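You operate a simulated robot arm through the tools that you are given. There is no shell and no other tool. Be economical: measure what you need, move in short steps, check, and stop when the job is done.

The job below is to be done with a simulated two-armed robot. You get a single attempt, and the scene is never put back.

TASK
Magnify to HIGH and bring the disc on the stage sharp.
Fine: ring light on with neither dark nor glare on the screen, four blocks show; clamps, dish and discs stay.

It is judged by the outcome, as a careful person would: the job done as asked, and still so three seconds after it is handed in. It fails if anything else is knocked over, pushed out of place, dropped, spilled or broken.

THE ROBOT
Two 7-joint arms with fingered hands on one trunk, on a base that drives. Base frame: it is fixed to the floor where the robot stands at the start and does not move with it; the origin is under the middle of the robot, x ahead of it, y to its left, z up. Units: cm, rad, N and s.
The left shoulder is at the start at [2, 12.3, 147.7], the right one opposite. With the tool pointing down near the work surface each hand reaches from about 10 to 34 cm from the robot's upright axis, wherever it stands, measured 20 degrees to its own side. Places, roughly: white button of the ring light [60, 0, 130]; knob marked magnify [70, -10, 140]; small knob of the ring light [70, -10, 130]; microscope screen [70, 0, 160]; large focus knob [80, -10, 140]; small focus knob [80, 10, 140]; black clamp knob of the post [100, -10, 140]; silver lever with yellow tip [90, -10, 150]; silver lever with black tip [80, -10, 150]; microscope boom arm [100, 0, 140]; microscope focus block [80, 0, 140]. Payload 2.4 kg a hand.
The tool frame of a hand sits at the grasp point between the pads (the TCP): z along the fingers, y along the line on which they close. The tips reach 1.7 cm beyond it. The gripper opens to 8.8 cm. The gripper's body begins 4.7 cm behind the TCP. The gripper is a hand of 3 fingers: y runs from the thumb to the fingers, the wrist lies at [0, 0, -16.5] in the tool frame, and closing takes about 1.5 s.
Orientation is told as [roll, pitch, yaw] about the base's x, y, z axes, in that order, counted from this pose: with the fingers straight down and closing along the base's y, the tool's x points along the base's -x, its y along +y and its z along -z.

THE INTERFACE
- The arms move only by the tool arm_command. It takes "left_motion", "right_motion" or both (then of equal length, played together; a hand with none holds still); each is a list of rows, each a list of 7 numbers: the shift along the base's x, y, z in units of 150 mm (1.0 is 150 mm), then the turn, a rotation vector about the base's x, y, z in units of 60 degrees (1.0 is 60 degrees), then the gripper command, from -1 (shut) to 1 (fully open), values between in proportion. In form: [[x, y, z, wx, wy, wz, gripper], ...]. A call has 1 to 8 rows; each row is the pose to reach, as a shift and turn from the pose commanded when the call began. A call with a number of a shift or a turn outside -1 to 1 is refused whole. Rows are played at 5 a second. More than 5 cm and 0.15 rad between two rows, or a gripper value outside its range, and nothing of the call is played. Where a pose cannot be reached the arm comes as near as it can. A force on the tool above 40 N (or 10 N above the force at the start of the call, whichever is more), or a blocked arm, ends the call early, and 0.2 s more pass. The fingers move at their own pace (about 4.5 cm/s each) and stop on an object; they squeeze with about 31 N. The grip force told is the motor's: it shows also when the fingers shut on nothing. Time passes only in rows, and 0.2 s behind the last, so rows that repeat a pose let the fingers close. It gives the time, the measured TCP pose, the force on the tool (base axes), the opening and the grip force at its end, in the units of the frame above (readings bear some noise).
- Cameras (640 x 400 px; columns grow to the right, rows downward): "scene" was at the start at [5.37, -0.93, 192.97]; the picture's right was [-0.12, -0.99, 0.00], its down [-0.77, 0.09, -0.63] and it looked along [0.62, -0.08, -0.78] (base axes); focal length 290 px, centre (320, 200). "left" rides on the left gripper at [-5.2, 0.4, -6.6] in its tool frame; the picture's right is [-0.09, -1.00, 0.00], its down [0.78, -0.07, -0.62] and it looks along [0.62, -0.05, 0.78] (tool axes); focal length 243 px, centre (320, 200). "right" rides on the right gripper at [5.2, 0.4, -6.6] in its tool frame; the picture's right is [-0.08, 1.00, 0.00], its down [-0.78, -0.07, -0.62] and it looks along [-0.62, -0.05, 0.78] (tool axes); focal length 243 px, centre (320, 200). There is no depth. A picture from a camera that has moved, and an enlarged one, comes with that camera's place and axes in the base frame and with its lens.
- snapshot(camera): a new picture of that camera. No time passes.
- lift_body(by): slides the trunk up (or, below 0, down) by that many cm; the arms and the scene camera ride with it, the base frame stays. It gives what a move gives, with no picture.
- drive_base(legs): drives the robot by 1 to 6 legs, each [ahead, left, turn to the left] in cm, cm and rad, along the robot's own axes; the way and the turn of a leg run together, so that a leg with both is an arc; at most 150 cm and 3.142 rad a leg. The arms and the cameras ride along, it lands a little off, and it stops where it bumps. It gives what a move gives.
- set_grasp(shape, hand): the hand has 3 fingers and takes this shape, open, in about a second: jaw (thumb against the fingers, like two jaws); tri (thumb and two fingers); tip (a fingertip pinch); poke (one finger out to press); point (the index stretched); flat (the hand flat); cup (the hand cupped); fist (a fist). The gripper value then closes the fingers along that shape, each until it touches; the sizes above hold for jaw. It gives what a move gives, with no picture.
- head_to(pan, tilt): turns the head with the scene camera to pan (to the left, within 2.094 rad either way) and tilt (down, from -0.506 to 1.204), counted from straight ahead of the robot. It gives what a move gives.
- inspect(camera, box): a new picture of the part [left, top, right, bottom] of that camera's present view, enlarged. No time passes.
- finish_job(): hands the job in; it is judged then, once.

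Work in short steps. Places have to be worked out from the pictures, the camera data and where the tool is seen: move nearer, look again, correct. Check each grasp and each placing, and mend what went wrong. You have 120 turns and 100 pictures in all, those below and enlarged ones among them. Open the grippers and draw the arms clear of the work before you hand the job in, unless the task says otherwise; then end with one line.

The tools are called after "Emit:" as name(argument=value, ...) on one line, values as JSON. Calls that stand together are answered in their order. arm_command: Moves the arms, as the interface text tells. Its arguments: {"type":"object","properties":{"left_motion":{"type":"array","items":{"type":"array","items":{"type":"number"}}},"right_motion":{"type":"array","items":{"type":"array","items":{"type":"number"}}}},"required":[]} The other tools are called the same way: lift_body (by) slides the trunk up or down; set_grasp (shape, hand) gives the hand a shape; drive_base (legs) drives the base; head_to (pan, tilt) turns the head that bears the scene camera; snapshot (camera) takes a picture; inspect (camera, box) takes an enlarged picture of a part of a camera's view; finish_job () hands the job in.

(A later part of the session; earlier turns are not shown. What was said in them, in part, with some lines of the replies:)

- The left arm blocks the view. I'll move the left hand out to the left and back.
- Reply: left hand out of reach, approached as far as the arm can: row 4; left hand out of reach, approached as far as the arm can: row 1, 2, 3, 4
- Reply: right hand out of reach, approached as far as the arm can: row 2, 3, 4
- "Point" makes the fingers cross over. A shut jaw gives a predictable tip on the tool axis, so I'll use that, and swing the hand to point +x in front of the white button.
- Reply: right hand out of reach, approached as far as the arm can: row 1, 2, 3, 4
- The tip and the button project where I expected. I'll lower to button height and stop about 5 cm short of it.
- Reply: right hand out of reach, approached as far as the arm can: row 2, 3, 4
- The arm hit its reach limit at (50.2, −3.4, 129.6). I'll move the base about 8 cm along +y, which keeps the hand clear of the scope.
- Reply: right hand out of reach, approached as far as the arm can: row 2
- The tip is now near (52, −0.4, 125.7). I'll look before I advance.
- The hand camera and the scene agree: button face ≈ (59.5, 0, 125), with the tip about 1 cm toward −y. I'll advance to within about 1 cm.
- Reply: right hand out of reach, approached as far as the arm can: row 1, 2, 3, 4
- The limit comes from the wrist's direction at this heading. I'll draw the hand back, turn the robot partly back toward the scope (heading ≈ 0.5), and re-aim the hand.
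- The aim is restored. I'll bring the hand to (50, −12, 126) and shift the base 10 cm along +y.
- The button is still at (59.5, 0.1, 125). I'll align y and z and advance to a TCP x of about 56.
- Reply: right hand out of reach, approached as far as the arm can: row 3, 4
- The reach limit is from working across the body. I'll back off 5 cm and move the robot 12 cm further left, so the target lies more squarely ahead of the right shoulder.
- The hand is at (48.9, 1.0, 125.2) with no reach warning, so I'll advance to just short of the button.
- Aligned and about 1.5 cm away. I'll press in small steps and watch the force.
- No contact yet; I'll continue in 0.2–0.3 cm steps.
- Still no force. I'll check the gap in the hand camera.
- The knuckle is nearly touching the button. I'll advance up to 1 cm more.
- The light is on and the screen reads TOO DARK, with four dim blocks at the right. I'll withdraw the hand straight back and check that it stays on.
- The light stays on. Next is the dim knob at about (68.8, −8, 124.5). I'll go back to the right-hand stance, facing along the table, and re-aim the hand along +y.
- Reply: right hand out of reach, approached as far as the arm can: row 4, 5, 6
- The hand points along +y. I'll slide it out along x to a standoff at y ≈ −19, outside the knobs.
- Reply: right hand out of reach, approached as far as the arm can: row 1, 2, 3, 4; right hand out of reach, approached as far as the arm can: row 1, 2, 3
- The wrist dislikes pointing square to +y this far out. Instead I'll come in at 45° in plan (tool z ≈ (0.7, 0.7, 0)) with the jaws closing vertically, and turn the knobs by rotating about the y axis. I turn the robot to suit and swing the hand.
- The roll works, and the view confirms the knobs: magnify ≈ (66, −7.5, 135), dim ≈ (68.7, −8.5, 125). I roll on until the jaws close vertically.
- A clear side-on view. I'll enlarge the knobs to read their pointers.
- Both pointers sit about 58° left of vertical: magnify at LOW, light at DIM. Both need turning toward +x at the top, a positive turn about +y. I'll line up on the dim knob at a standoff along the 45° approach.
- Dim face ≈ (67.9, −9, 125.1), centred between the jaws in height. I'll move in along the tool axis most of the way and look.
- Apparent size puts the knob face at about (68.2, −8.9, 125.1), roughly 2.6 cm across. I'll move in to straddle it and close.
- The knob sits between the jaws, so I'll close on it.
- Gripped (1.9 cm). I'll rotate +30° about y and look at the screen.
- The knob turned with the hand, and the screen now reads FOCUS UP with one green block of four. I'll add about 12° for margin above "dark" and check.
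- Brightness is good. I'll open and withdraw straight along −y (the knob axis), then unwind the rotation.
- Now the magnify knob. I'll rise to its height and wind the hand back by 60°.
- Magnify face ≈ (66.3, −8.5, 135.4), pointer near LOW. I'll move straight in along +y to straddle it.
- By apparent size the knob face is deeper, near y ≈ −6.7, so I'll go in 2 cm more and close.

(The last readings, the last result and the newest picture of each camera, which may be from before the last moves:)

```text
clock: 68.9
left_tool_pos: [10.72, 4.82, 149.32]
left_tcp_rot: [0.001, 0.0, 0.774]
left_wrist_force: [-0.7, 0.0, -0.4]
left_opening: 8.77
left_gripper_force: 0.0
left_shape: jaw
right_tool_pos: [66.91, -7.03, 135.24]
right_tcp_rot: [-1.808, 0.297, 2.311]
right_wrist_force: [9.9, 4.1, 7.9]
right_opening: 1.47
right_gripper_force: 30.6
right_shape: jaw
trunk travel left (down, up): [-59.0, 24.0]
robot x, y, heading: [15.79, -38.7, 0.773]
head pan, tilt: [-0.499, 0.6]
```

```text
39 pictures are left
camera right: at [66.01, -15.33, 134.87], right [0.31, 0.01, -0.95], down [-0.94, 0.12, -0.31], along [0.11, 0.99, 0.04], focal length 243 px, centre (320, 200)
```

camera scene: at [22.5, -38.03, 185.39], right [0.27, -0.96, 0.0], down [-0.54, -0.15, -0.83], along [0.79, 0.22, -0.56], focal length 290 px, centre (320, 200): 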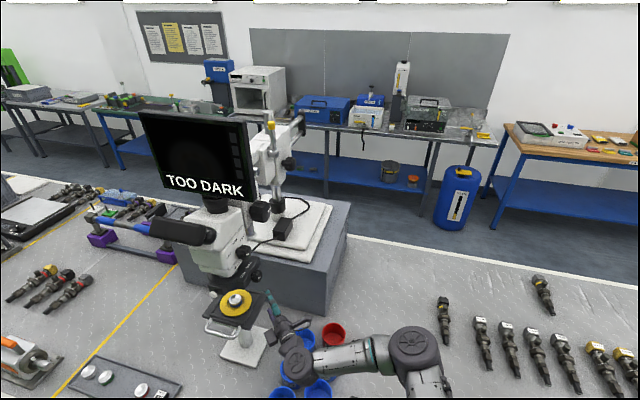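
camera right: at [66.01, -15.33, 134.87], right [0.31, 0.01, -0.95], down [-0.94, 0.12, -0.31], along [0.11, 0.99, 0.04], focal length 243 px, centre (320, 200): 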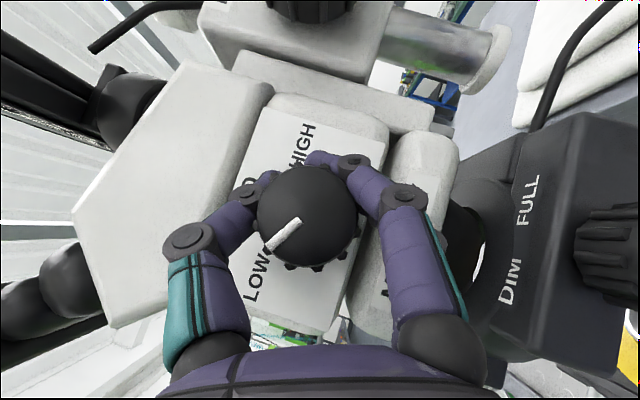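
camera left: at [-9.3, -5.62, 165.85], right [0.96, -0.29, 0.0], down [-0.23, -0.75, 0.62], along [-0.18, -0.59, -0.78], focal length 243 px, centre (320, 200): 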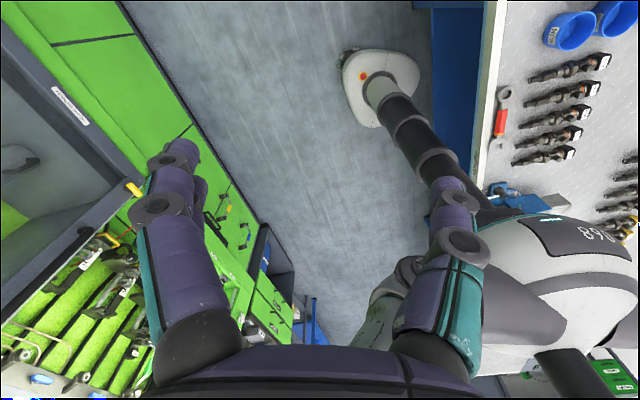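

The fingertips closed past the knob's centre (1.47 cm, with side force). I'll open, back off about 0.9 cm in x, and re-close.

Emit:
arm_command(right_motion=[[0, 0, 0, 0, 0, 0, 0.1], [0, 0, 0, 0, 0, 0, 0.1], [-0.06, -0.01, 0, 0, 0, 0, 0.1], [-0.06, -0.01, 0, 0, 0, 0, -1], [-0.06, -0.01, 0, 0, 0, 0, -1], [-0.06, -0.01, 0, 0, 0, 0, -1], [-0.06, -0.01, 0, 0, 0, 0, -1]])

Emit:
snapshot(camera="right")

```text
clock: 70.5
left_tool_pos: [10.67, 4.64, 149.39]
left_tcp_rot: [0.001, 0.0, 0.773]
left_wrist_force: [0.6, -0.3, 0.0]
left_opening: 8.78
left_gripper_force: 0.1
left_shape: jaw
right_tool_pos: [65.82, -7.2, 135.21]
right_tcp_rot: [-1.809, 0.296, 2.311]
right_wrist_force: [2.0, 1.0, 1.2]
right_opening: 2.38
right_gripper_force: 31.4
right_shape: jaw
trunk travel left (down, up): [-59.0, 24.0]
robot x, y, heading: [15.83, -39.17, 0.767]
head pan, tilt: [-0.499, 0.6]
```

```text
38 pictures are left
camera right: at [64.97, -15.54, 134.78], right [0.31, 0.01, -0.95], down [-0.94, 0.12, -0.31], along [0.11, 0.99, 0.04], focal length 243 px, centre (320, 200)
```

right: 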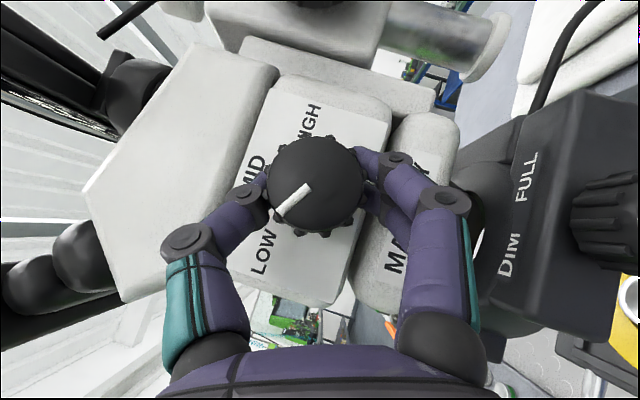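

A good central grip now (2.4 cm). I'll rotate +60° about y, around the knob axis.

Emit:
arm_command(right_motion=[[0, 0, 0.006, 0, 0.125, 0, -1], [-0.003, 0, 0.012, 0, 0.25, 0, -1], [-0.004, 0, 0.018, 0, 0.375, 0, -1], [-0.004, 0, 0.024, 0, 0.5, 0, -1], [-0.004, 0, 0.03, 0, 0.625, 0, -1], [-0.002, 0, 0.036, 0, 0.75, 0, -1], [0, 0, 0.041, 0, 0.875, 0, -1], [0.003, 0, 0.045, 0, 1, 0, -1]])

Emit:
snapshot(camera="right")

Emit:
inspect(camera="scene", box=[130, 90, 330, 350])

```text
clock: 72.3
left_tool_pos: [10.71, 4.65, 149.4]
left_tcp_rot: [0.0, -0.001, 0.774]
left_wrist_force: [0.6, -0.5, -0.2]
left_opening: 8.8
left_gripper_force: 0.0
left_shape: jaw
right_tool_pos: [66.01, -7.17, 135.99]
right_tcp_rot: [-1.027, -0.427, 2.254]
right_wrist_force: [0.9, -2.2, -11.5]
right_opening: 2.27
right_gripper_force: 30.1
right_shape: jaw
trunk travel left (down, up): [-59.0, 24.0]
robot x, y, heading: [15.58, -39.37, 0.774]
head pan, tilt: [-0.499, 0.6]
```

```text
37 pictures are left
camera right: at [65.2, -15.52, 136.5], right [-0.67, 0.01, -0.74], down [-0.74, 0.12, 0.67], along [0.09, 0.99, -0.07], focal length 243 px, centre (320, 200)
```

right: 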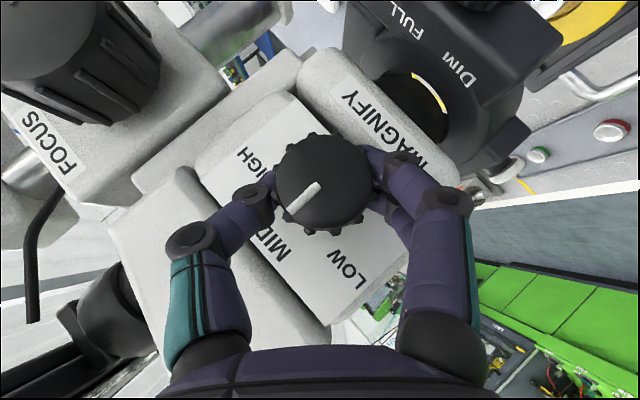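

```text
1.54 times, centred on (230, 220) of scene
camera zoom: at [22.71, -37.94, 185.37], right [0.27, -0.96, 0.0], down [-0.54, -0.15, -0.82], along [0.79, 0.22, -0.57], focal length 446 px, centre (458, 169)
```

zoom: 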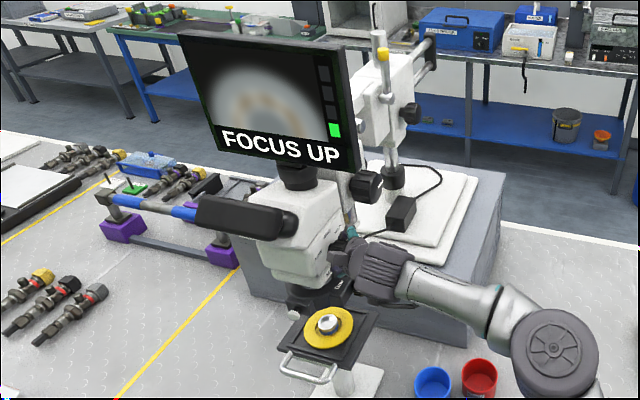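

At MID now. I'll open, withdraw along −y, unwind, and take a second bite.

Emit:
arm_command(right_motion=[[0, 0, 0, 0, 0, 0, 0.2], [0, 0, 0, 0, 0, 0, 0.2], [0, 0, 0, 0, 0, 0, 0.2], [0, -0.15, 0, 0, 0, 0, 0.2], [0, -0.35, 0, 0, 0, 0, 0.2]])

Emit:
arm_command(right_motion=[[0, 0, -0.006, 0, -0.125, 0, 0.2], [0, 0, -0.012, 0, -0.25, 0, 0.2], [0, 0, -0.018, 0, -0.375, 0, 0.2], [0, 0, -0.024, 0, -0.5, 0, 0.2], [0, 0, -0.03, 0, -0.625, 0, 0.2], [0, 0, -0.036, 0, -0.75, 0, 0.2], [0, 0, -0.041, 0, -0.875, 0, 0.2], [-0.003, 0, -0.045, 0, -1, 0, 0.2]])

Emit:
snapshot(camera="right")

```text
clock: 73.5
left_tool_pos: [10.56, 4.53, 149.33]
left_tcp_rot: [0.0, -0.002, 0.773]
left_wrist_force: [0.1, -0.5, -0.1]
left_opening: 8.76
left_gripper_force: 0.0
left_shape: jaw
right_tool_pos: [65.95, -12.82, 136.3]
right_tcp_rot: [-1.031, -0.427, 2.257]
right_wrist_force: [0.3, 0.6, 0.6]
right_opening: 5.25
right_gripper_force: 0.1
right_shape: jaw
trunk travel left (down, up): [-59.0, 24.0]
robot x, y, heading: [15.8, -38.87, 0.772]
head pan, tilt: [-0.499, 0.6]
```

```text
clock: 75.3
left_tool_pos: [10.59, 4.63, 149.27]
left_tcp_rot: [0.0, -0.003, 0.773]
left_wrist_force: [1.0, 0.6, -0.2]
left_opening: 8.78
left_gripper_force: 0.0
left_shape: jaw
right_tool_pos: [65.77, -12.61, 135.4]
right_tcp_rot: [-1.81, 0.3, 2.312]
right_wrist_force: [-0.4, 1.1, -0.7]
right_opening: 5.27
right_gripper_force: 0.0
right_shape: jaw
trunk travel left (down, up): [-59.0, 24.0]
robot x, y, heading: [15.49, -39.31, 0.775]
head pan, tilt: [-0.499, 0.6]
```

```text
35 pictures are left
camera right: at [65.0, -20.87, 135.0], right [0.31, 0.01, -0.95], down [-0.94, 0.11, -0.31], along [0.11, 0.99, 0.04], focal length 243 px, centre (320, 200)
```

right: 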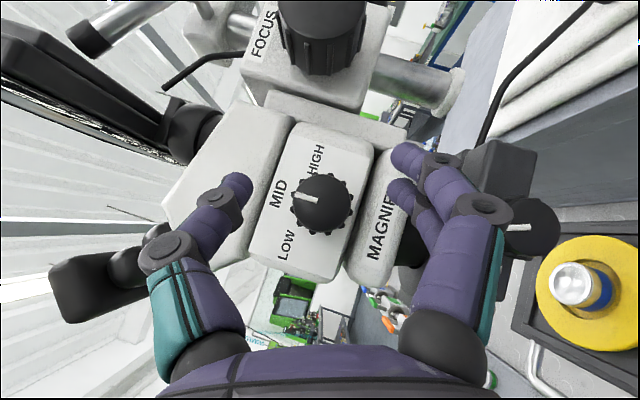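

The pointer is at MID. Re-approach, straddle, close.

Emit:
arm_command(right_motion=[[0, 0.15, -0.005, 0, 0, 0, 0.2], [0.003, 0.3, -0.01, 0, 0, 0, 0.2], [0.003, 0.36, -0.01, 0, 0, 0, 0.2], [0.003, 0.36, -0.01, 0, 0, 0, -1], [0.003, 0.36, -0.01, 0, 0, 0, -1], [0.003, 0.36, -0.01, 0, 0, 0, -1], [0.003, 0.36, -0.01, 0, 0, 0, -1]])

Emit:
arm_command(right_motion=[[0, 0, 0.006, 0, 0.125, 0, -1], [-0.003, 0, 0.012, 0, 0.25, 0, -1], [-0.004, 0, 0.018, 0, 0.375, 0, -1], [-0.004, 0, 0.024, 0, 0.5, 0, -1], [-0.004, 0, 0.03, 0, 0.625, 0, -1], [-0.002, 0, 0.036, 0, 0.75, 0, -1], [0, 0, 0.041, 0, 0.875, 0, -1], [0.003, 0, 0.045, 0, 1, 0, -1]])

Emit:
snapshot(camera="right")

Emit:
inspect(camera="scene", box=[130, 90, 330, 350])

```text
clock: 76.9
left_tool_pos: [10.66, 4.65, 149.32]
left_tcp_rot: [0.0, 0.0, 0.772]
left_wrist_force: [0.0, -0.1, 0.2]
left_opening: 8.81
left_gripper_force: 0.0
left_shape: jaw
right_tool_pos: [65.99, -7.23, 135.04]
right_tcp_rot: [-1.808, 0.295, 2.31]
right_wrist_force: [4.1, 1.6, 1.7]
right_opening: 2.35
right_gripper_force: 31.3
right_shape: jaw
trunk travel left (down, up): [-59.0, 24.0]
robot x, y, heading: [15.86, -38.96, 0.775]
head pan, tilt: [-0.499, 0.6]
```

```text
clock: 78.7
left_tool_pos: [10.85, 4.56, 149.3]
left_tcp_rot: [0.0, 0.001, 0.773]
left_wrist_force: [-0.3, 0.8, -0.6]
left_opening: 8.8
left_gripper_force: 0.0
left_shape: jaw
right_tool_pos: [65.92, -7.24, 135.85]
right_tcp_rot: [-1.027, -0.425, 2.257]
right_wrist_force: [-2.2, -3.4, -13.1]
right_opening: 2.2
right_gripper_force: 30.8
right_shape: jaw
trunk travel left (down, up): [-59.0, 24.0]
robot x, y, heading: [15.89, -39.06, 0.776]
head pan, tilt: [-0.499, 0.6]
```

```text
34 pictures are left
camera right: at [65.22, -15.49, 136.37], right [-0.67, 0.01, -0.74], down [-0.74, 0.11, 0.67], along [0.09, 0.99, -0.07], focal length 243 px, centre (320, 200)
```

right: 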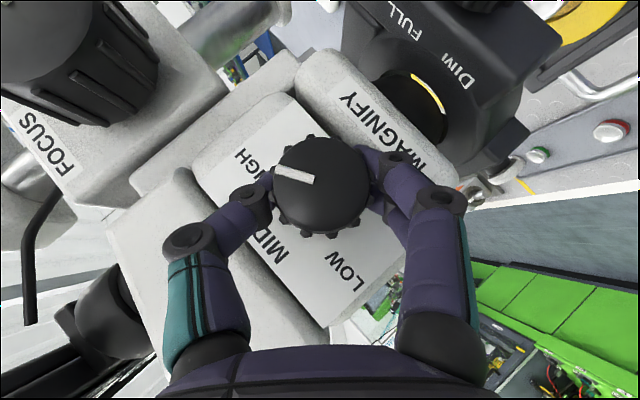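

```text
1.54 times, centred on (230, 220) of scene
camera zoom: at [22.65, -37.97, 185.37], right [0.27, -0.96, 0.0], down [-0.54, -0.15, -0.82], along [0.79, 0.22, -0.57], focal length 446 px, centre (458, 169)
```

zoom: 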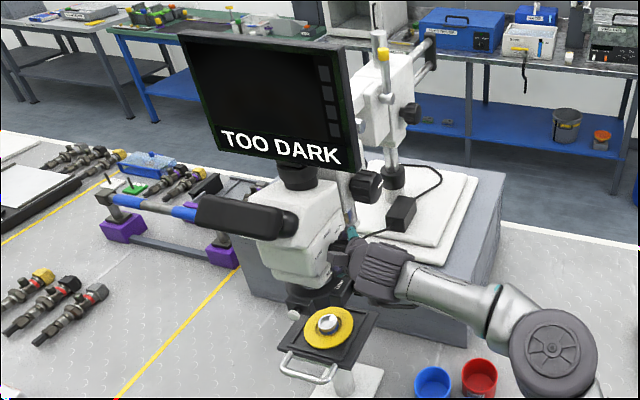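

HIGH is set, but the image is now too dark, so the light needs more. I'll release, withdraw, unwind, and go down to the dim knob.

Emit:
arm_command(right_motion=[[0, 0, 0, 0, 0, 0, 0.2], [0, 0, 0, 0, 0, 0, 0.2], [0, 0, 0, 0, 0, 0, 0.2], [0, -0.15, 0, 0, 0, 0, 0.2], [0, -0.35, 0, 0, 0, 0, 0.2], [0, -0.55, 0, 0, 0, 0, 0.2]])

Emit:
arm_command(right_motion=[[0, 0, -0.1, 0, -0.125, 0, 0.2], [0, 0, -0.2, 0, -0.25, 0, 0.2], [0.05, 0, -0.3, 0, -0.375, 0, 0.2], [0.1, 0, -0.4, 0, -0.5, 0, 0.2], [0.15, 0, -0.5, 0, -0.625, 0, 0.2], [0.15, 0, -0.6, 0, -0.75, 0, 0.2], [0.15, 0, -0.72, 0, -0.875, 0, 0.2], [0.15, 0, -0.72, 0, -1, 0, 0.2]])

Emit:
snapshot(camera="right")

```text
clock: 80.1
left_tool_pos: [10.6, 4.57, 149.25]
left_tcp_rot: [-0.001, -0.001, 0.773]
left_wrist_force: [0.7, 0.2, 0.1]
left_opening: 8.8
left_gripper_force: 0.0
left_shape: jaw
right_tool_pos: [65.87, -15.71, 135.74]
right_tcp_rot: [-1.03, -0.425, 2.255]
right_wrist_force: [-0.1, 0.2, -1.5]
right_opening: 5.27
right_gripper_force: 0.0
right_shape: jaw
trunk travel left (down, up): [-59.0, 24.0]
robot x, y, heading: [15.55, -39.29, 0.774]
head pan, tilt: [-0.499, 0.6]
```

```text
clock: 81.9
left_tool_pos: [10.68, 4.71, 149.31]
left_tcp_rot: [0.0, -0.002, 0.773]
left_wrist_force: [-0.1, -0.7, 0.7]
left_opening: 8.76
left_gripper_force: 0.0
left_shape: jaw
right_tool_pos: [68.11, -15.53, 125.19]
right_tcp_rot: [-1.81, 0.3, 2.313]
right_wrist_force: [-0.4, -0.2, 0.2]
right_opening: 5.26
right_gripper_force: 0.1
right_shape: jaw
trunk travel left (down, up): [-59.0, 24.0]
robot x, y, heading: [15.5, -38.85, 0.773]
head pan, tilt: [-0.499, 0.6]
```

```text
32 pictures are left
camera right: at [67.23, -23.81, 124.72], right [0.31, 0.01, -0.95], down [-0.94, 0.11, -0.31], along [0.11, 0.99, 0.04], focal length 243 px, centre (320, 200)
```

right: 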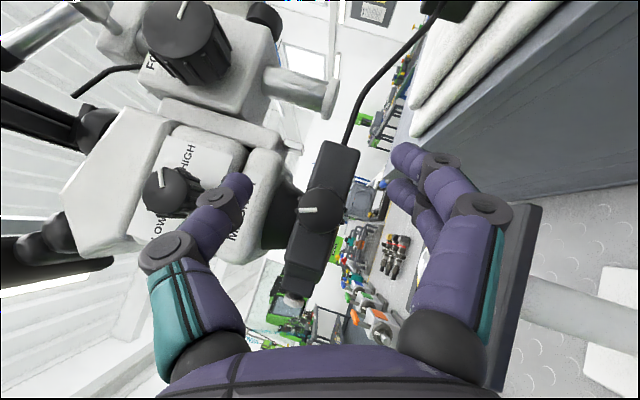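

The dim knob is centred and its pointer is near −18°. I'll approach, close, and turn +30°.

Emit:
arm_command(right_motion=[[0, 0.15, -0.005, 0, 0, 0, 0.2], [0.0, 0.35, -0.01, 0, 0, 0, 0.2], [0.0, 0.49, -0.01, 0, 0, 0, 0.2], [0.0, 0.49, -0.01, 0, 0, 0, -1], [0.0, 0.49, -0.01, 0, 0, 0, -1], [0.0, 0.49, -0.01, 0, 0, 0, -1], [0.0, 0.49, -0.01, 0, 0, 0, -1]])

Emit:
arm_command(right_motion=[[0, 0, 0.006, 0, 0.125, 0, -1], [-0.003, 0, 0.012, 0, 0.25, 0, -1], [-0.004, 0, 0.018, 0, 0.375, 0, -1], [-0.004, 0, 0.024, 0, 0.5, 0, -1]])

Emit:
inspect(camera="scene", box=[130, 90, 330, 350])

```text
clock: 83.5
left_tool_pos: [10.63, 4.6, 149.26]
left_tcp_rot: [0.001, 0.0, 0.775]
left_wrist_force: [-0.1, 0.5, 0.2]
left_opening: 8.8
left_gripper_force: 0.0
left_shape: jaw
right_tool_pos: [68.36, -8.23, 124.99]
right_tcp_rot: [-1.81, 0.298, 2.31]
right_wrist_force: [4.2, 1.4, 2.0]
right_opening: 1.91
right_gripper_force: 31.2
right_shape: jaw
trunk travel left (down, up): [-59.0, 24.0]
robot x, y, heading: [15.64, -38.56, 0.77]
head pan, tilt: [-0.499, 0.6]
```

```text
clock: 84.5
left_tool_pos: [11.06, 4.58, 149.28]
left_tcp_rot: [0.0, -0.002, 0.775]
left_wrist_force: [0.1, 0.8, 0.2]
left_opening: 8.79
left_gripper_force: 0.1
left_shape: jaw
right_tool_pos: [68.34, -8.11, 125.14]
right_tcp_rot: [-1.425, -0.071, 2.354]
right_wrist_force: [11.4, -0.1, -6.3]
right_opening: 1.7
right_gripper_force: 31.2
right_shape: jaw
trunk travel left (down, up): [-59.0, 24.0]
robot x, y, heading: [15.29, -38.73, 0.776]
head pan, tilt: [-0.499, 0.6]
```

```text
1.54 times, centred on (230, 220) of scene
camera zoom: at [22.97, -37.96, 185.36], right [0.27, -0.96, 0.0], down [-0.55, -0.15, -0.82], along [0.79, 0.22, -0.57], focal length 446 px, centre (458, 169)
```

zoom: 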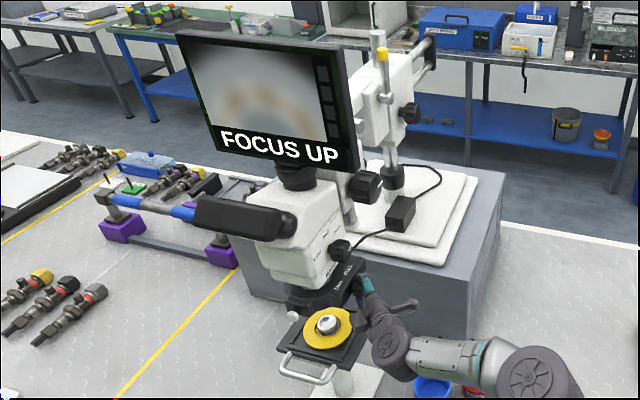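

Bright enough now. The screen reads FOCUS UP with no blocks yet. I'll release, withdraw, and study the focus knob.

Emit:
arm_command(right_motion=[[0, 0, 0, 0, 0, 0, 0.2], [0, 0, 0, 0, 0, 0, 0.2], [0, 0, 0, 0, 0, 0, 0.2], [0, -0.15, 0, 0, 0, 0, 0.2], [0, -0.35, 0, 0, 0, 0, 0.2], [0, -0.6, 0, 0, 0, 0, 0.2]])

Emit:
arm_command(right_motion=[[0, -0.1, 0.2, 0, 0, 0, 0.3], [0.2, -0.2, 0.4, 0, 0, 0, 0.5], [0.4, -0.2, 0.6, 0, 0, 0, 0.6], [0.5, -0.2, 0.8, 0, 0, 0, 0.6]])

Emit:
snapshot(camera="right")

Emit:
snapshot(camera="scene")

```text
clock: 85.9
left_tool_pos: [10.56, 4.43, 149.42]
left_tcp_rot: [0.0, -0.002, 0.773]
left_wrist_force: [0.8, 0.5, 0.3]
left_opening: 8.78
left_gripper_force: 0.0
left_shape: jaw
right_tool_pos: [68.26, -17.24, 125.48]
right_tcp_rot: [-1.428, -0.07, 2.356]
right_wrist_force: [0.1, 0.5, 0.3]
right_opening: 5.26
right_gripper_force: 0.0
right_shape: jaw
trunk travel left (down, up): [-59.0, 24.0]
robot x, y, heading: [15.43, -38.87, 0.772]
head pan, tilt: [-0.499, 0.6]
```

```text
clock: 86.9
left_tool_pos: [10.54, 4.67, 149.41]
left_tcp_rot: [0.0, -0.001, 0.774]
left_wrist_force: [1.1, 0.8, -0.2]
left_opening: 8.76
left_gripper_force: 0.1
left_shape: jaw
right_tool_pos: [75.76, -20.18, 137.55]
right_tcp_rot: [-1.428, -0.07, 2.358]
right_wrist_force: [-0.6, 0.6, 0.0]
right_opening: 7.02
right_gripper_force: 0.1
right_shape: jaw
trunk travel left (down, up): [-59.0, 24.0]
robot x, y, heading: [15.74, -38.95, 0.774]
head pan, tilt: [-0.499, 0.6]
```

```text
30 pictures are left
camera right: at [74.73, -28.54, 137.65], right [-0.21, 0.01, -0.98], down [-0.97, 0.11, 0.21], along [0.11, 0.99, -0.02], focal length 243 px, centre (320, 200)
```

right: 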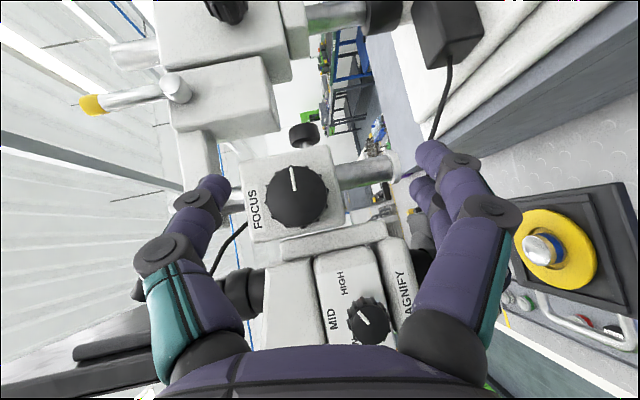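

```text
29 pictures are left
camera scene: at [22.5, -38.03, 185.39], right [0.27, -0.96, 0.0], down [-0.54, -0.15, -0.83], along [0.79, 0.22, -0.56], focal length 290 px, centre (320, 200)
```

scene: 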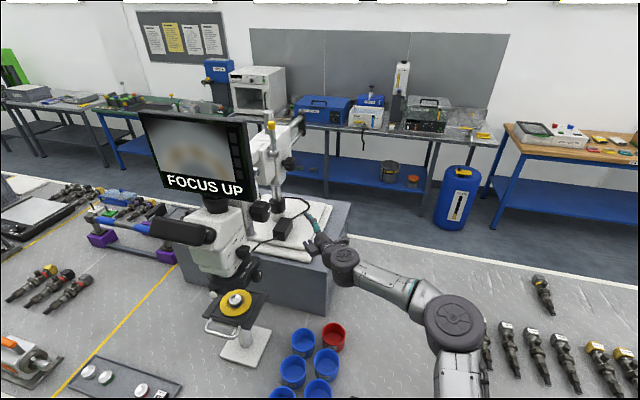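

Large focus knob: centre ≈ (78.1, ~−6, 139.4), about 5.5 cm across. I'll open fully and move to a closer standoff aligned with its axis.

Emit:
arm_command(right_motion=[[0.07, 0.1, 0.06, 0, 0, 0, 1], [0.14, 0.25, 0.12, 0, 0, 0, 1], [0.14, 0.4, 0.12, 0, 0, 0, 1]])

Emit:
snapshot(camera="right")

```text
clock: 87.7
left_tool_pos: [10.53, 4.81, 149.31]
left_tcp_rot: [0.003, 0.0, 0.773]
left_wrist_force: [0.3, 0.5, -0.5]
left_opening: 8.79
left_gripper_force: 0.0
left_shape: jaw
right_tool_pos: [77.65, -14.09, 139.27]
right_tcp_rot: [-1.428, -0.069, 2.357]
right_wrist_force: [0.1, -0.2, 0.7]
right_opening: 8.77
right_gripper_force: 0.0
right_shape: jaw
trunk travel left (down, up): [-59.0, 24.0]
robot x, y, heading: [15.67, -39.01, 0.772]
head pan, tilt: [-0.499, 0.6]
```

```text
28 pictures are left
camera right: at [76.83, -22.38, 139.28], right [-0.21, 0.01, -0.98], down [-0.97, 0.12, 0.21], along [0.11, 0.99, -0.02], focal length 243 px, centre (320, 200)
```

right: 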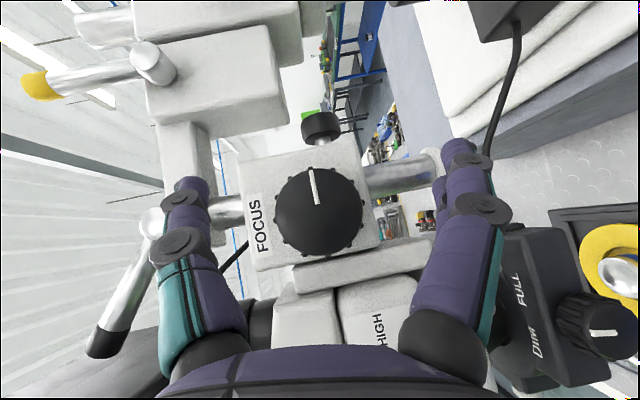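

Aligned: knob axis ≈ (77.7, 139.3), face y ≈ −7.7, diameter 5.3 cm. The levers above (z > 148) are clear. I'll move in with the jaws at about 7.3 cm, then close.

Emit:
arm_command(right_motion=[[0, 0.1, 0, 0, 0, 0, 0.7], [0, 0.25, 0, 0, 0, 0, 0.7], [0, 0.38, 0, 0, 0, 0, 0.7], [0, 0.48, 0, 0, 0, 0, 0.7], [0, 0.48, 0, 0, 0, 0, -1], [0, 0.48, 0, 0, 0, 0, -1], [0, 0.48, 0, 0, 0, 0, -1], [0, 0.48, 0, 0, 0, 0, -1]])

Emit:
snapshot(camera="right")

```text
clock: 89.5
left_tool_pos: [10.44, 4.63, 149.34]
left_tcp_rot: [0.0, -0.002, 0.772]
left_wrist_force: [0.0, 0.4, 0.1]
left_opening: 8.8
left_gripper_force: 0.0
left_shape: jaw
right_tool_pos: [75.74, -8.66, 138.44]
right_tcp_rot: [-1.429, -0.069, 2.356]
right_wrist_force: [-3.1, -0.9, 1.9]
right_opening: 4.11
right_gripper_force: 31.2
right_shape: jaw
right hand out of reach, approached as far as the arm can: row 2, 3, 4, 5, 6, 7, 8
trunk travel left (down, up): [-59.0, 24.0]
robot x, y, heading: [15.58, -39.24, 0.774]
head pan, tilt: [-0.499, 0.6]
```

```text
27 pictures are left
camera right: at [74.77, -16.98, 138.5], right [-0.21, 0.01, -0.98], down [-0.97, 0.11, 0.21], along [0.11, 0.99, -0.02], focal length 243 px, centre (320, 200)
```

right: 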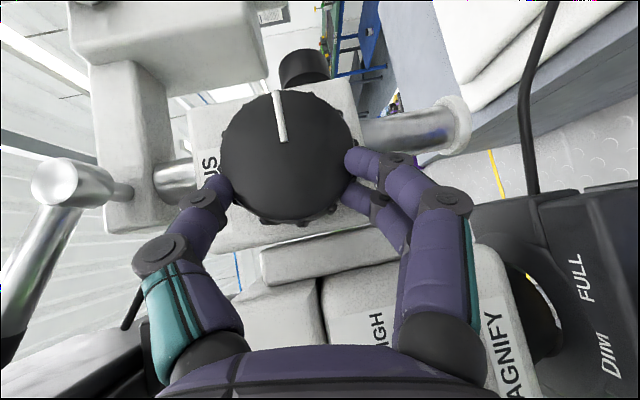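

I'm at the arm's reach limit, 2 cm short in x, and the grip is off-centre. I'll release without turning, withdraw 13 cm, and bring the base closer.

Emit:
arm_command(right_motion=[[0, 0, 0, 0, 0, 0, 1], [0, 0, 0, 0, 0, 0, 1], [0, 0, 0, 0, 0, 0, 1], [0, -0.2, 0, 0, 0, 0, 1], [0, -0.45, 0, 0, 0, 0, 1], [0, -0.7, 0, 0, 0, 0, 1], [0, -0.95, 0, 0, 0, 0, 1]])

Emit:
drive_base(legs=[[6.7, 4.7, 0]])

Emit:
snapshot(camera="scene")

```text
clock: 91.1
left_tool_pos: [10.45, 4.73, 149.29]
left_tcp_rot: [0.0, -0.001, 0.775]
left_wrist_force: [-0.1, -0.1, -0.5]
left_opening: 8.78
left_gripper_force: 0.2
left_shape: jaw
right_tool_pos: [75.86, -22.63, 138.28]
right_tcp_rot: [-1.429, -0.068, 2.356]
right_wrist_force: [-1.0, 0.1, -0.3]
right_opening: 8.77
right_gripper_force: 0.1
right_shape: jaw
right hand out of reach, approached as far as the arm can: row 4, 5
trunk travel left (down, up): [-59.0, 24.0]
robot x, y, heading: [15.57, -38.97, 0.776]
head pan, tilt: [-0.499, 0.6]
```

```text
clock: 92.2
left_tool_pos: [12.14, 12.92, 149.26]
left_tcp_rot: [0.001, 0.001, 0.773]
left_wrist_force: [-0.5, -0.4, -0.5]
left_opening: 8.76
left_gripper_force: 0.0
left_shape: jaw
right_tool_pos: [77.62, -14.54, 138.05]
right_tcp_rot: [-1.428, -0.069, 2.359]
right_wrist_force: [0.2, -0.2, -1.4]
right_opening: 8.8
right_gripper_force: 0.2
right_shape: jaw
trunk travel left (down, up): [-59.0, 24.0]
robot x, y, heading: [16.88, -30.99, 0.776]
head pan, tilt: [-0.499, 0.6]
```

```text
26 pictures are left
camera scene: at [24.15, -29.71, 185.38], right [0.27, -0.96, 0.0], down [-0.54, -0.16, -0.82], along [0.79, 0.22, -0.57], focal length 290 px, centre (320, 200)
```

scene: 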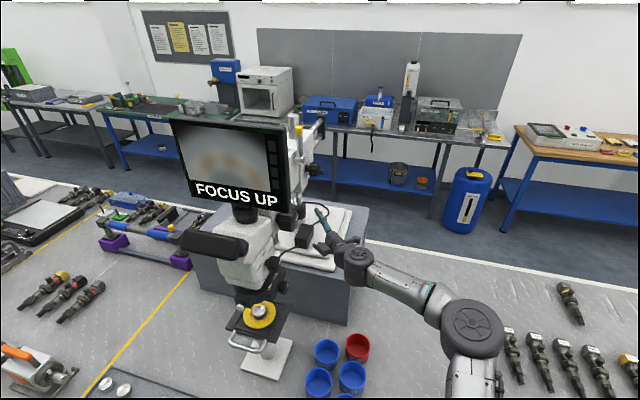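

Nothing was disturbed. I'll approach again, going to (77.7, −7, 139.3), and close.

Emit:
arm_command(right_motion=[[0, 0, 0.08, 0, 0, 0, 0.8], [0, 0.15, 0.083, 0, 0, 0, 0.75], [0, 0.3, 0.083, 0, 0, 0, 0.75], [0, 0.42, 0.083, 0, 0, 0, 0.75], [0, 0.49, 0.083, 0, 0, 0, 0.75]])

Emit:
snapshot(camera="right")

```text
clock: 93.4
left_tool_pos: [11.96, 12.63, 149.33]
left_tcp_rot: [-0.001, -0.001, 0.774]
left_wrist_force: [0.3, 0.2, -0.1]
left_opening: 8.8
left_gripper_force: 0.0
left_shape: jaw
right_tool_pos: [77.51, -7.31, 139.63]
right_tcp_rot: [-1.429, -0.071, 2.359]
right_wrist_force: [1.0, 0.4, -0.4]
right_opening: 7.72
right_gripper_force: 0.1
right_shape: jaw
trunk travel left (down, up): [-59.0, 24.0]
robot x, y, heading: [17.28, -30.82, 0.776]
head pan, tilt: [-0.499, 0.6]
```

```text
25 pictures are left
camera right: at [76.56, -15.58, 139.76], right [-0.21, 0.01, -0.98], down [-0.97, 0.11, 0.21], along [0.11, 0.99, -0.02], focal length 243 px, centre (320, 200)
```

right: 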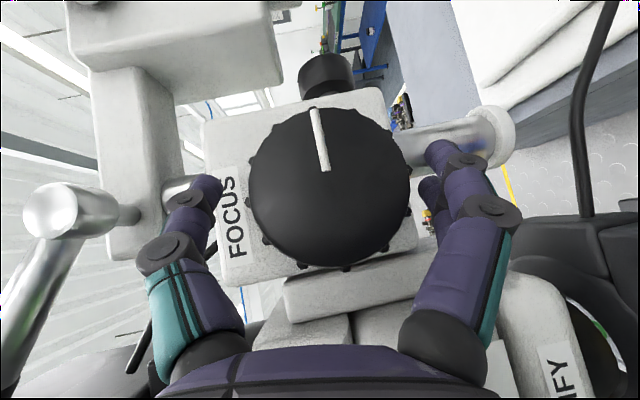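

The knob is nicely centred. I'll go 0.6 cm deeper and close.

Emit:
arm_command(right_motion=[[0, 0.04, -0.013, 0, 0, 0, 0.75], [0, 0.04, -0.013, 0, 0, 0, -1], [0, 0.04, -0.013, 0, 0, 0, -1], [0, 0.04, -0.013, 0, 0, 0, -1], [0, 0.04, -0.013, 0, 0, 0, -1]])

Emit:
arm_command(right_motion=[[0, 0, 0, 0, -0.12, 0, -1], [0, 0, 0, 0, -0.24, 0, -1]])

Emit:
inspect(camera="scene", box=[160, 100, 320, 220])

Emit:
snapshot(camera="right")

```text
clock: 94.6
left_tool_pos: [12.11, 12.74, 149.4]
left_tcp_rot: [0.001, -0.002, 0.774]
left_wrist_force: [-0.1, -0.3, 0.5]
left_opening: 8.8
left_gripper_force: 0.0
left_shape: jaw
right_tool_pos: [77.42, -6.71, 139.46]
right_tcp_rot: [-1.43, -0.068, 2.359]
right_wrist_force: [1.1, 0.6, 0.3]
right_opening: 4.53
right_gripper_force: 31.3
right_shape: jaw
trunk travel left (down, up): [-59.0, 24.0]
robot x, y, heading: [17.21, -31.01, 0.777]
head pan, tilt: [-0.499, 0.6]
```

```text
clock: 95.2
left_tool_pos: [12.1, 12.8, 149.37]
left_tcp_rot: [0.0, -0.001, 0.776]
left_wrist_force: [-0.1, 0.0, 0.2]
left_opening: 8.81
left_gripper_force: 0.0
left_shape: jaw
right_tool_pos: [77.57, -6.8, 139.28]
right_tcp_rot: [-1.606, 0.108, 2.353]
right_wrist_force: [1.2, -0.6, -0.9]
right_opening: 4.53
right_gripper_force: 31.2
right_shape: jaw
trunk travel left (down, up): [-59.0, 24.0]
robot x, y, heading: [16.73, -30.92, 0.775]
head pan, tilt: [-0.499, 0.6]
```

```text
3.33 times, centred on (240, 160) of scene
camera zoom: at [24.17, -29.96, 185.38], right [0.27, -0.96, 0.0], down [-0.54, -0.15, -0.82], along [0.79, 0.22, -0.57], focal length 966 px, centre (587, 333)
```

zoom: 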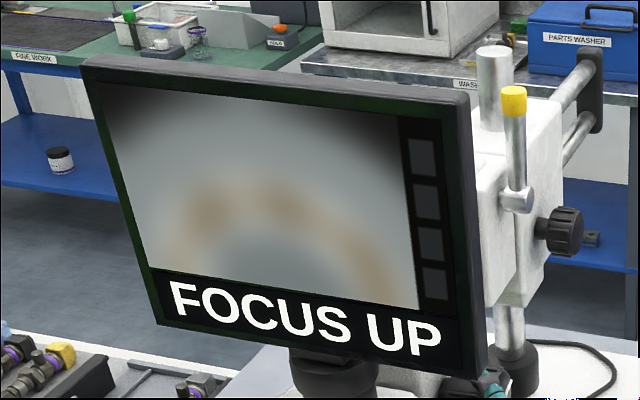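

```text
23 pictures are left
camera right: at [76.56, -15.03, 139.19], right [0.04, 0.01, -1.0], down [-0.99, 0.11, -0.04], along [0.11, 0.99, 0.01], focal length 243 px, centre (320, 200)
```

right: 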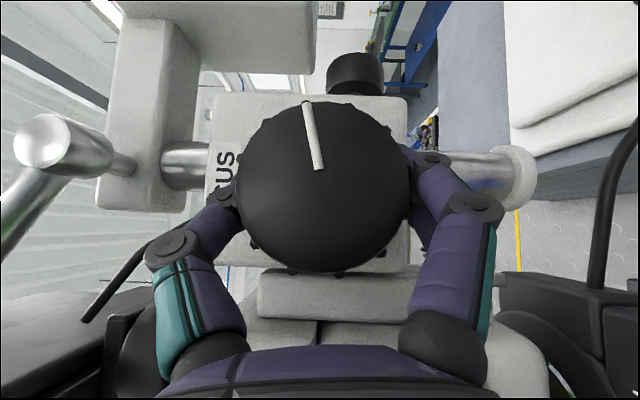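

The knob turns with the hand. I'll continue another −25° and compare the blur.

Emit:
arm_command(right_motion=[[0, 0, 0, 0, -0.12, 0, -1], [0, 0, 0, 0, -0.24, 0, -1], [0, 0, 0, 0, -0.36, 0, -1], [0, 0, 0, 0, -0.42, 0, -1]])

Emit:
inspect(camera="scene", box=[160, 100, 320, 220])

```text
clock: 96.2
left_tool_pos: [12.08, 12.55, 149.38]
left_tcp_rot: [0.0, -0.003, 0.774]
left_wrist_force: [-0.5, -0.5, -0.2]
left_opening: 8.75
left_gripper_force: 0.0
left_shape: jaw
right_tool_pos: [77.65, -6.68, 139.23]
right_tcp_rot: [-1.941, 0.409, 2.266]
right_wrist_force: [-2.9, -3.2, -6.5]
right_opening: 4.53
right_gripper_force: 30.6
right_shape: jaw
trunk travel left (down, up): [-59.0, 24.0]
robot x, y, heading: [17.26, -30.99, 0.772]
head pan, tilt: [-0.499, 0.6]
```

```text
3.33 times, centred on (240, 160) of scene
camera zoom: at [24.13, -29.98, 185.38], right [0.27, -0.96, 0.0], down [-0.54, -0.15, -0.82], along [0.79, 0.23, -0.57], focal length 966 px, centre (587, 333)
```

zoom: 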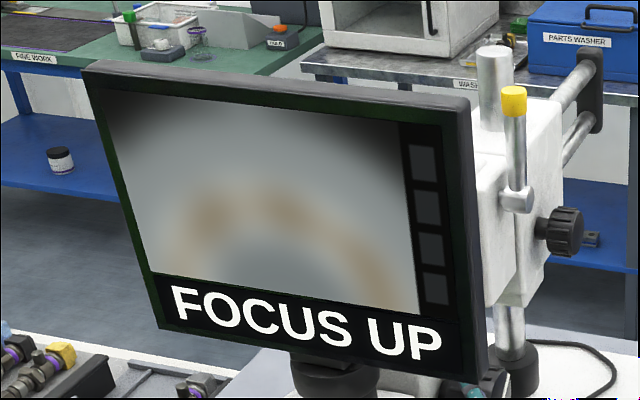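

It looks slightly blurrier, so the other way is right. I'll turn back +60°.

Emit:
arm_command(right_motion=[[0, 0, 0, 0, 0.125, 0, -1], [0, 0, 0, 0, 0.25, 0, -1], [0, 0, 0, 0, 0.375, 0, -1], [0, 0, 0, 0, 0.5, 0, -1], [0, 0, 0, 0, 0.625, 0, -1], [0, 0, 0, 0, 0.75, 0, -1], [0, 0, 0, 0, 0.875, 0, -1], [0, 0, 0, 0, 1, 0, -1]])

Emit:
inspect(camera="scene", box=[160, 100, 320, 220])

```text
clock: 98.0
left_tool_pos: [12.15, 12.66, 149.35]
left_tcp_rot: [0.001, -0.003, 0.775]
left_wrist_force: [-0.5, 0.4, -0.9]
left_opening: 8.8
left_gripper_force: 0.0
left_shape: jaw
right_tool_pos: [77.55, -6.78, 139.29]
right_tcp_rot: [-1.171, -0.319, 2.308]
right_wrist_force: [5.2, -0.2, 7.1]
right_opening: 4.48
right_gripper_force: 31.2
right_shape: jaw
trunk travel left (down, up): [-59.0, 24.0]
robot x, y, heading: [17.41, -30.7, 0.777]
head pan, tilt: [-0.499, 0.6]
```

```text
3.33 times, centred on (240, 160) of scene
camera zoom: at [24.23, -30.03, 185.38], right [0.27, -0.96, 0.0], down [-0.54, -0.15, -0.82], along [0.79, 0.23, -0.57], focal length 966 px, centre (587, 333)
```

zoom: 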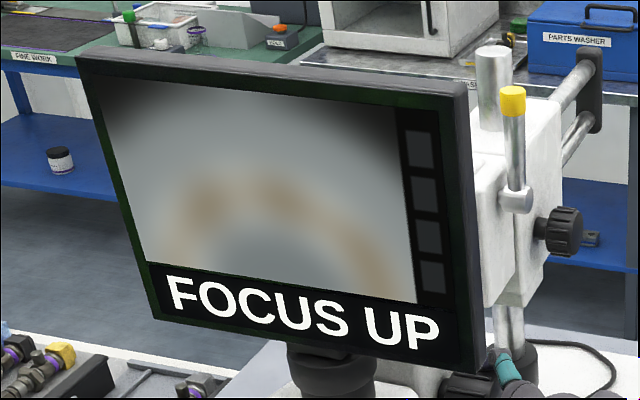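

Turning + raises the whole head (the screen rose about 1 cm), so + is "up". I'll regrip: open in place, wind back 60° around the knob, close, and turn +60° again.

Emit:
arm_command(right_motion=[[0, 0, 0, 0, 0, 0, 0.75], [0, 0, 0, 0, 0, 0, 0.75], [0, 0, 0, 0, 0, 0, 0.75]])

Emit:
arm_command(right_motion=[[0, 0, 0, 0, -0.125, 0, 0.75], [0, 0, 0, 0, -0.25, 0, 0.75], [0, 0, 0, 0, -0.375, 0, 0.75], [0, 0, 0, 0, -0.5, 0, 0.75], [0, 0, 0, 0, -0.625, 0, 0.75], [0, 0, 0, 0, -0.75, 0, 0.75], [0, 0, 0, 0, -0.875, 0, 0.75], [0, 0, 0, 0, -1, 0, 0.75]])

Emit:
snapshot(camera="right")

```text
clock: 98.8
left_tool_pos: [11.94, 12.67, 149.43]
left_tcp_rot: [0.001, -0.003, 0.776]
left_wrist_force: [-1.1, -0.1, 0.0]
left_opening: 8.79
left_gripper_force: 0.1
left_shape: jaw
right_tool_pos: [77.43, -6.65, 139.26]
right_tcp_rot: [-1.168, -0.316, 2.311]
right_wrist_force: [0.3, -0.1, -0.1]
right_opening: 7.69
right_gripper_force: 0.0
right_shape: jaw
trunk travel left (down, up): [-59.0, 24.0]
robot x, y, heading: [17.31, -30.76, 0.781]
head pan, tilt: [-0.499, 0.6]
```

```text
clock: 100.6
left_tool_pos: [12.12, 12.71, 149.35]
left_tcp_rot: [0.0, -0.002, 0.774]
left_wrist_force: [-0.2, 0.9, -0.2]
left_opening: 8.79
left_gripper_force: 0.0
left_shape: jaw
right_tool_pos: [77.41, -6.52, 139.37]
right_tcp_rot: [-1.941, 0.408, 2.268]
right_wrist_force: [0.0, 0.1, 0.5]
right_opening: 7.71
right_gripper_force: 0.0
right_shape: jaw
right hand out of reach, approached as far as the arm can: row 2
trunk travel left (down, up): [-59.0, 24.0]
robot x, y, heading: [17.44, -31.3, 0.776]
head pan, tilt: [-0.499, 0.6]
```

```text
20 pictures are left
camera right: at [76.66, -14.93, 138.72], right [0.46, 0.01, -0.89], down [-0.88, 0.11, -0.46], along [0.1, 0.99, 0.06], focal length 243 px, centre (320, 200)
```

right: 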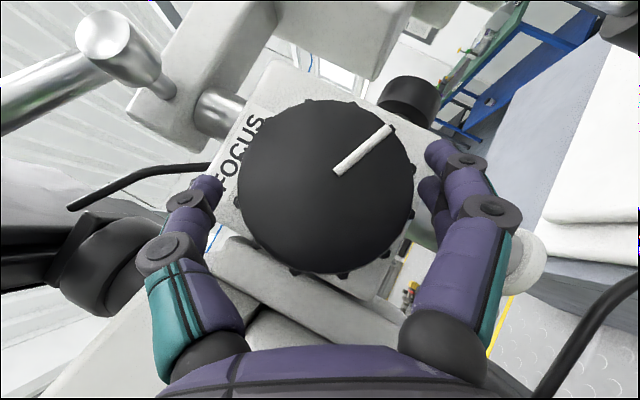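

The knob is still centred. I close and turn +60°.

Emit:
arm_command(right_motion=[[0, 0, 0, 0, 0, 0, -1], [0, 0, 0, 0, 0, 0, -1], [0, 0, 0, 0, 0, 0, -1], [0, 0, 0, 0, 0, 0, -1]])

Emit:
arm_command(right_motion=[[0, 0, 0, 0, 0.125, 0, -1], [0, 0, 0, 0, 0.25, 0, -1], [0, 0, 0, 0, 0.375, 0, -1], [0, 0, 0, 0, 0.5, 0, -1], [0, 0, 0, 0, 0.625, 0, -1], [0, 0, 0, 0, 0.75, 0, -1], [0, 0, 0, 0, 0.875, 0, -1], [0, 0, 0, 0, 1, 0, -1]])

Emit:
inspect(camera="scene", box=[160, 100, 320, 220])

```text
clock: 101.6
left_tool_pos: [12.2, 12.53, 149.25]
left_tcp_rot: [0.002, 0.0, 0.774]
left_wrist_force: [-0.3, -0.5, 1.5]
left_opening: 8.78
left_gripper_force: 0.1
left_shape: jaw
right_tool_pos: [77.56, -6.62, 139.28]
right_tcp_rot: [-1.943, 0.41, 2.266]
right_wrist_force: [5.6, 1.5, 4.1]
right_opening: 4.55
right_gripper_force: 30.4
right_shape: jaw
trunk travel left (down, up): [-59.0, 24.0]
robot x, y, heading: [17.09, -30.89, 0.776]
head pan, tilt: [-0.499, 0.6]
```

```text
clock: 103.4
left_tool_pos: [12.28, 12.75, 149.29]
left_tcp_rot: [0.003, -0.001, 0.775]
left_wrist_force: [0.7, -0.5, 0.8]
left_opening: 8.78
left_gripper_force: 0.0
left_shape: jaw
right_tool_pos: [77.61, -6.7, 139.1]
right_tcp_rot: [-1.168, -0.316, 2.309]
right_wrist_force: [7.8, 1.6, 3.2]
right_opening: 4.4
right_gripper_force: 31.0
right_shape: jaw
trunk travel left (down, up): [-59.0, 24.0]
robot x, y, heading: [17.24, -31.08, 0.777]
head pan, tilt: [-0.499, 0.6]
```

```text
3.33 times, centred on (240, 160) of scene
camera zoom: at [24.38, -29.93, 185.37], right [0.27, -0.96, 0.0], down [-0.55, -0.15, -0.82], along [0.79, 0.22, -0.57], focal length 966 px, centre (587, 333)
```

zoom: 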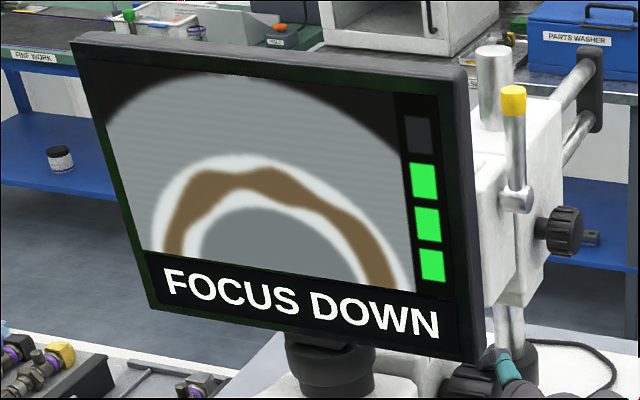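

Three blocks, slightly overshot (FOCUS DOWN). I'll turn back about 5°.

Emit:
arm_command(right_motion=[[0, 0, 0, 0, -0.04, 0, -1], [0, 0, 0, 0, -0.085, 0, -1], [0, 0, 0, 0, -0.085, 0, -1]])

Emit:
inspect(camera="scene", box=[160, 100, 320, 220])

```text
clock: 104.2
left_tool_pos: [12.21, 12.7, 149.38]
left_tcp_rot: [0.001, 0.001, 0.775]
left_wrist_force: [0.1, -0.4, 0.1]
left_opening: 8.8
left_gripper_force: 0.0
left_shape: jaw
right_tool_pos: [77.65, -6.73, 139.33]
right_tcp_rot: [-1.236, -0.257, 2.328]
right_wrist_force: [9.1, 1.0, 5.0]
right_opening: 4.4
right_gripper_force: 30.4
right_shape: jaw
trunk travel left (down, up): [-59.0, 24.0]
robot x, y, heading: [17.41, -31.09, 0.78]
head pan, tilt: [-0.499, 0.6]
```

```text
3.33 times, centred on (240, 160) of scene
camera zoom: at [24.34, -29.9, 185.38], right [0.27, -0.96, 0.0], down [-0.54, -0.15, -0.82], along [0.79, 0.22, -0.57], focal length 966 px, centre (587, 333)
```

zoom: 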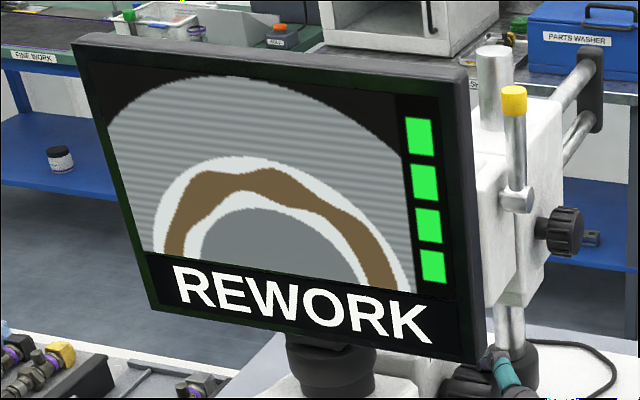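

Four blocks and a sharp image; the screen shows the disc verdict "REWORK". I'll release and withdraw straight along −y, then re-check.

Emit:
arm_command(right_motion=[[0, 0, 0, 0, 0, 0, 0.75], [0, 0, 0, 0, 0, 0, 0.75], [0, 0, 0, 0, 0, 0, 0.75], [0, -0.15, 0, 0, 0, 0, 0.75], [0, -0.4, 0, 0, 0, 0, 0.75], [0, -0.65, 0, 0, 0, 0, 0.75], [0, -0.9, 0, 0, 0, 0, 0.75]])

Emit:
inspect(camera="scene", box=[160, 100, 320, 220])

Emit:
snapshot(camera="right")

```text
clock: 105.8
left_tool_pos: [12.16, 12.59, 149.42]
left_tcp_rot: [0.0, 0.0, 0.776]
left_wrist_force: [0.6, 0.0, 0.0]
left_opening: 8.8
left_gripper_force: 0.0
left_shape: jaw
right_tool_pos: [77.48, -20.36, 139.25]
right_tcp_rot: [-1.235, -0.257, 2.329]
right_wrist_force: [0.3, -0.1, -0.8]
right_opening: 7.69
right_gripper_force: 0.0
right_shape: jaw
trunk travel left (down, up): [-59.0, 24.0]
robot x, y, heading: [17.37, -31.18, 0.773]
head pan, tilt: [-0.499, 0.6]
```

```text
3.33 times, centred on (240, 160) of scene
camera zoom: at [24.09, -30.05, 185.39], right [0.27, -0.96, 0.0], down [-0.54, -0.15, -0.83], along [0.79, 0.23, -0.56], focal length 966 px, centre (587, 333)
```

zoom: 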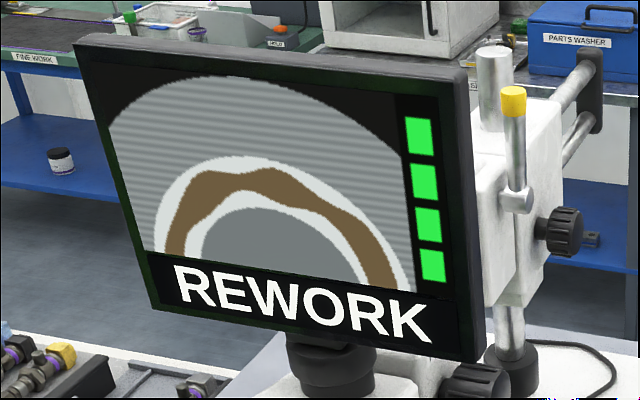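

```text
16 pictures are left
camera right: at [76.65, -28.63, 139.53], right [-0.46, 0.01, -0.89], down [-0.88, 0.11, 0.46], along [0.1, 0.99, -0.04], focal length 243 px, centre (320, 200)
```

right: 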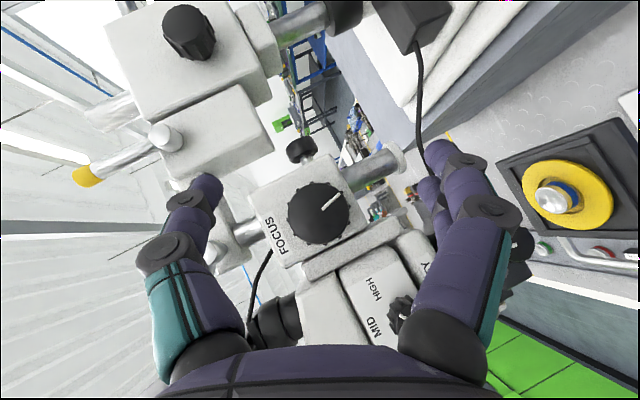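

It holds with the hand away. I'll draw the arm back, open both grippers, back the robot off a little, and check once more.

Emit:
arm_command(right_motion=[[-0.1, -0.2, 0, 0, 0, 0, 1], [-0.3, -0.3, 0.1, 0, 0, 0, 1], [-0.55, -0.4, 0.1, 0, 0, 0, 1], [-0.8, -0.5, 0.2, 0, 0, 0, 1]])

Emit:
drive_base(legs=[[-12, 0, 0]])

Emit:
snapshot(camera="scene")

Emit:
inspect(camera="scene", box=[170, 100, 370, 390])

```text
clock: 106.8
left_tool_pos: [11.92, 12.7, 149.39]
left_tcp_rot: [-0.001, -0.002, 0.776]
left_wrist_force: [-1.0, 0.1, -0.2]
left_opening: 8.77
left_gripper_force: 0.0
left_shape: jaw
right_tool_pos: [65.34, -28.01, 142.3]
right_tcp_rot: [-1.237, -0.255, 2.329]
right_wrist_force: [-0.6, -0.5, 0.5]
right_opening: 8.81
right_gripper_force: 0.1
right_shape: jaw
trunk travel left (down, up): [-59.0, 24.0]
robot x, y, heading: [17.27, -31.21, 0.778]
head pan, tilt: [-0.499, 0.6]
```

```text
clock: 108.0
left_tool_pos: [3.24, 4.08, 149.45]
left_tcp_rot: [0.0, -0.002, 0.78]
left_wrist_force: [-0.1, 0.2, 1.1]
left_opening: 8.81
left_gripper_force: 0.0
left_shape: jaw
right_tool_pos: [56.66, -36.32, 142.32]
right_tcp_rot: [-1.237, -0.257, 2.332]
right_wrist_force: [0.0, 0.8, -0.1]
right_opening: 8.77
right_gripper_force: 0.1
right_shape: jaw
trunk travel left (down, up): [-59.0, 24.0]
robot x, y, heading: [8.56, -39.39, 0.784]
head pan, tilt: [-0.499, 0.6]
```

```text
15 pictures are left
camera scene: at [15.41, -38.46, 185.39], right [0.28, -0.96, 0.0], down [-0.54, -0.16, -0.83], along [0.79, 0.23, -0.56], focal length 290 px, centre (320, 200)
```

scene: 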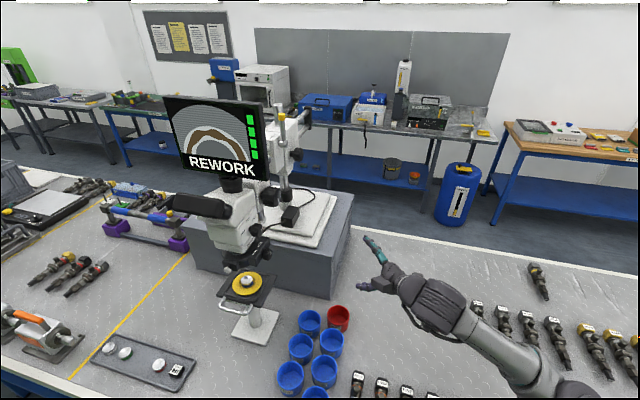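

```text
1.38 times, centred on (270, 245) of scene
camera zoom: at [15.41, -38.46, 185.39], right [0.28, -0.96, 0.0], down [-0.54, -0.16, -0.83], along [0.79, 0.23, -0.56], focal length 400 px, centre (389, 138)
```

zoom: 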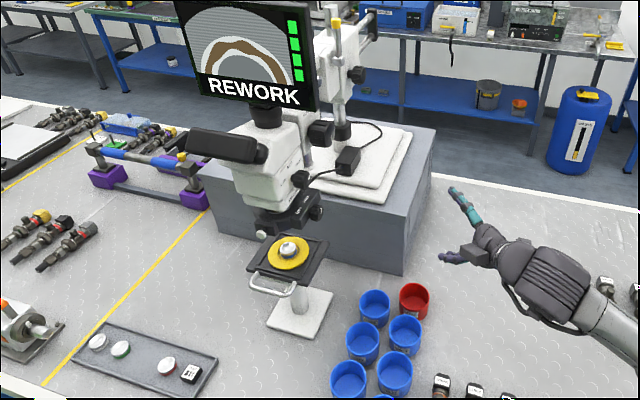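

The screen is sharp with four green blocks and shows neither dark nor glare. Magnification is at HIGH, the discs, dish and clamps are in place, and the arm is clear, so I hand in.

Emit:
finish_job()

```text
The job is handed in.
```

Job handed in: magnification is at HIGH, the ring light is on with neither dark nor glare, and the disc is sharp with four blocks showing (the screen reads "REWORK"); clamps, dish and discs were not moved.
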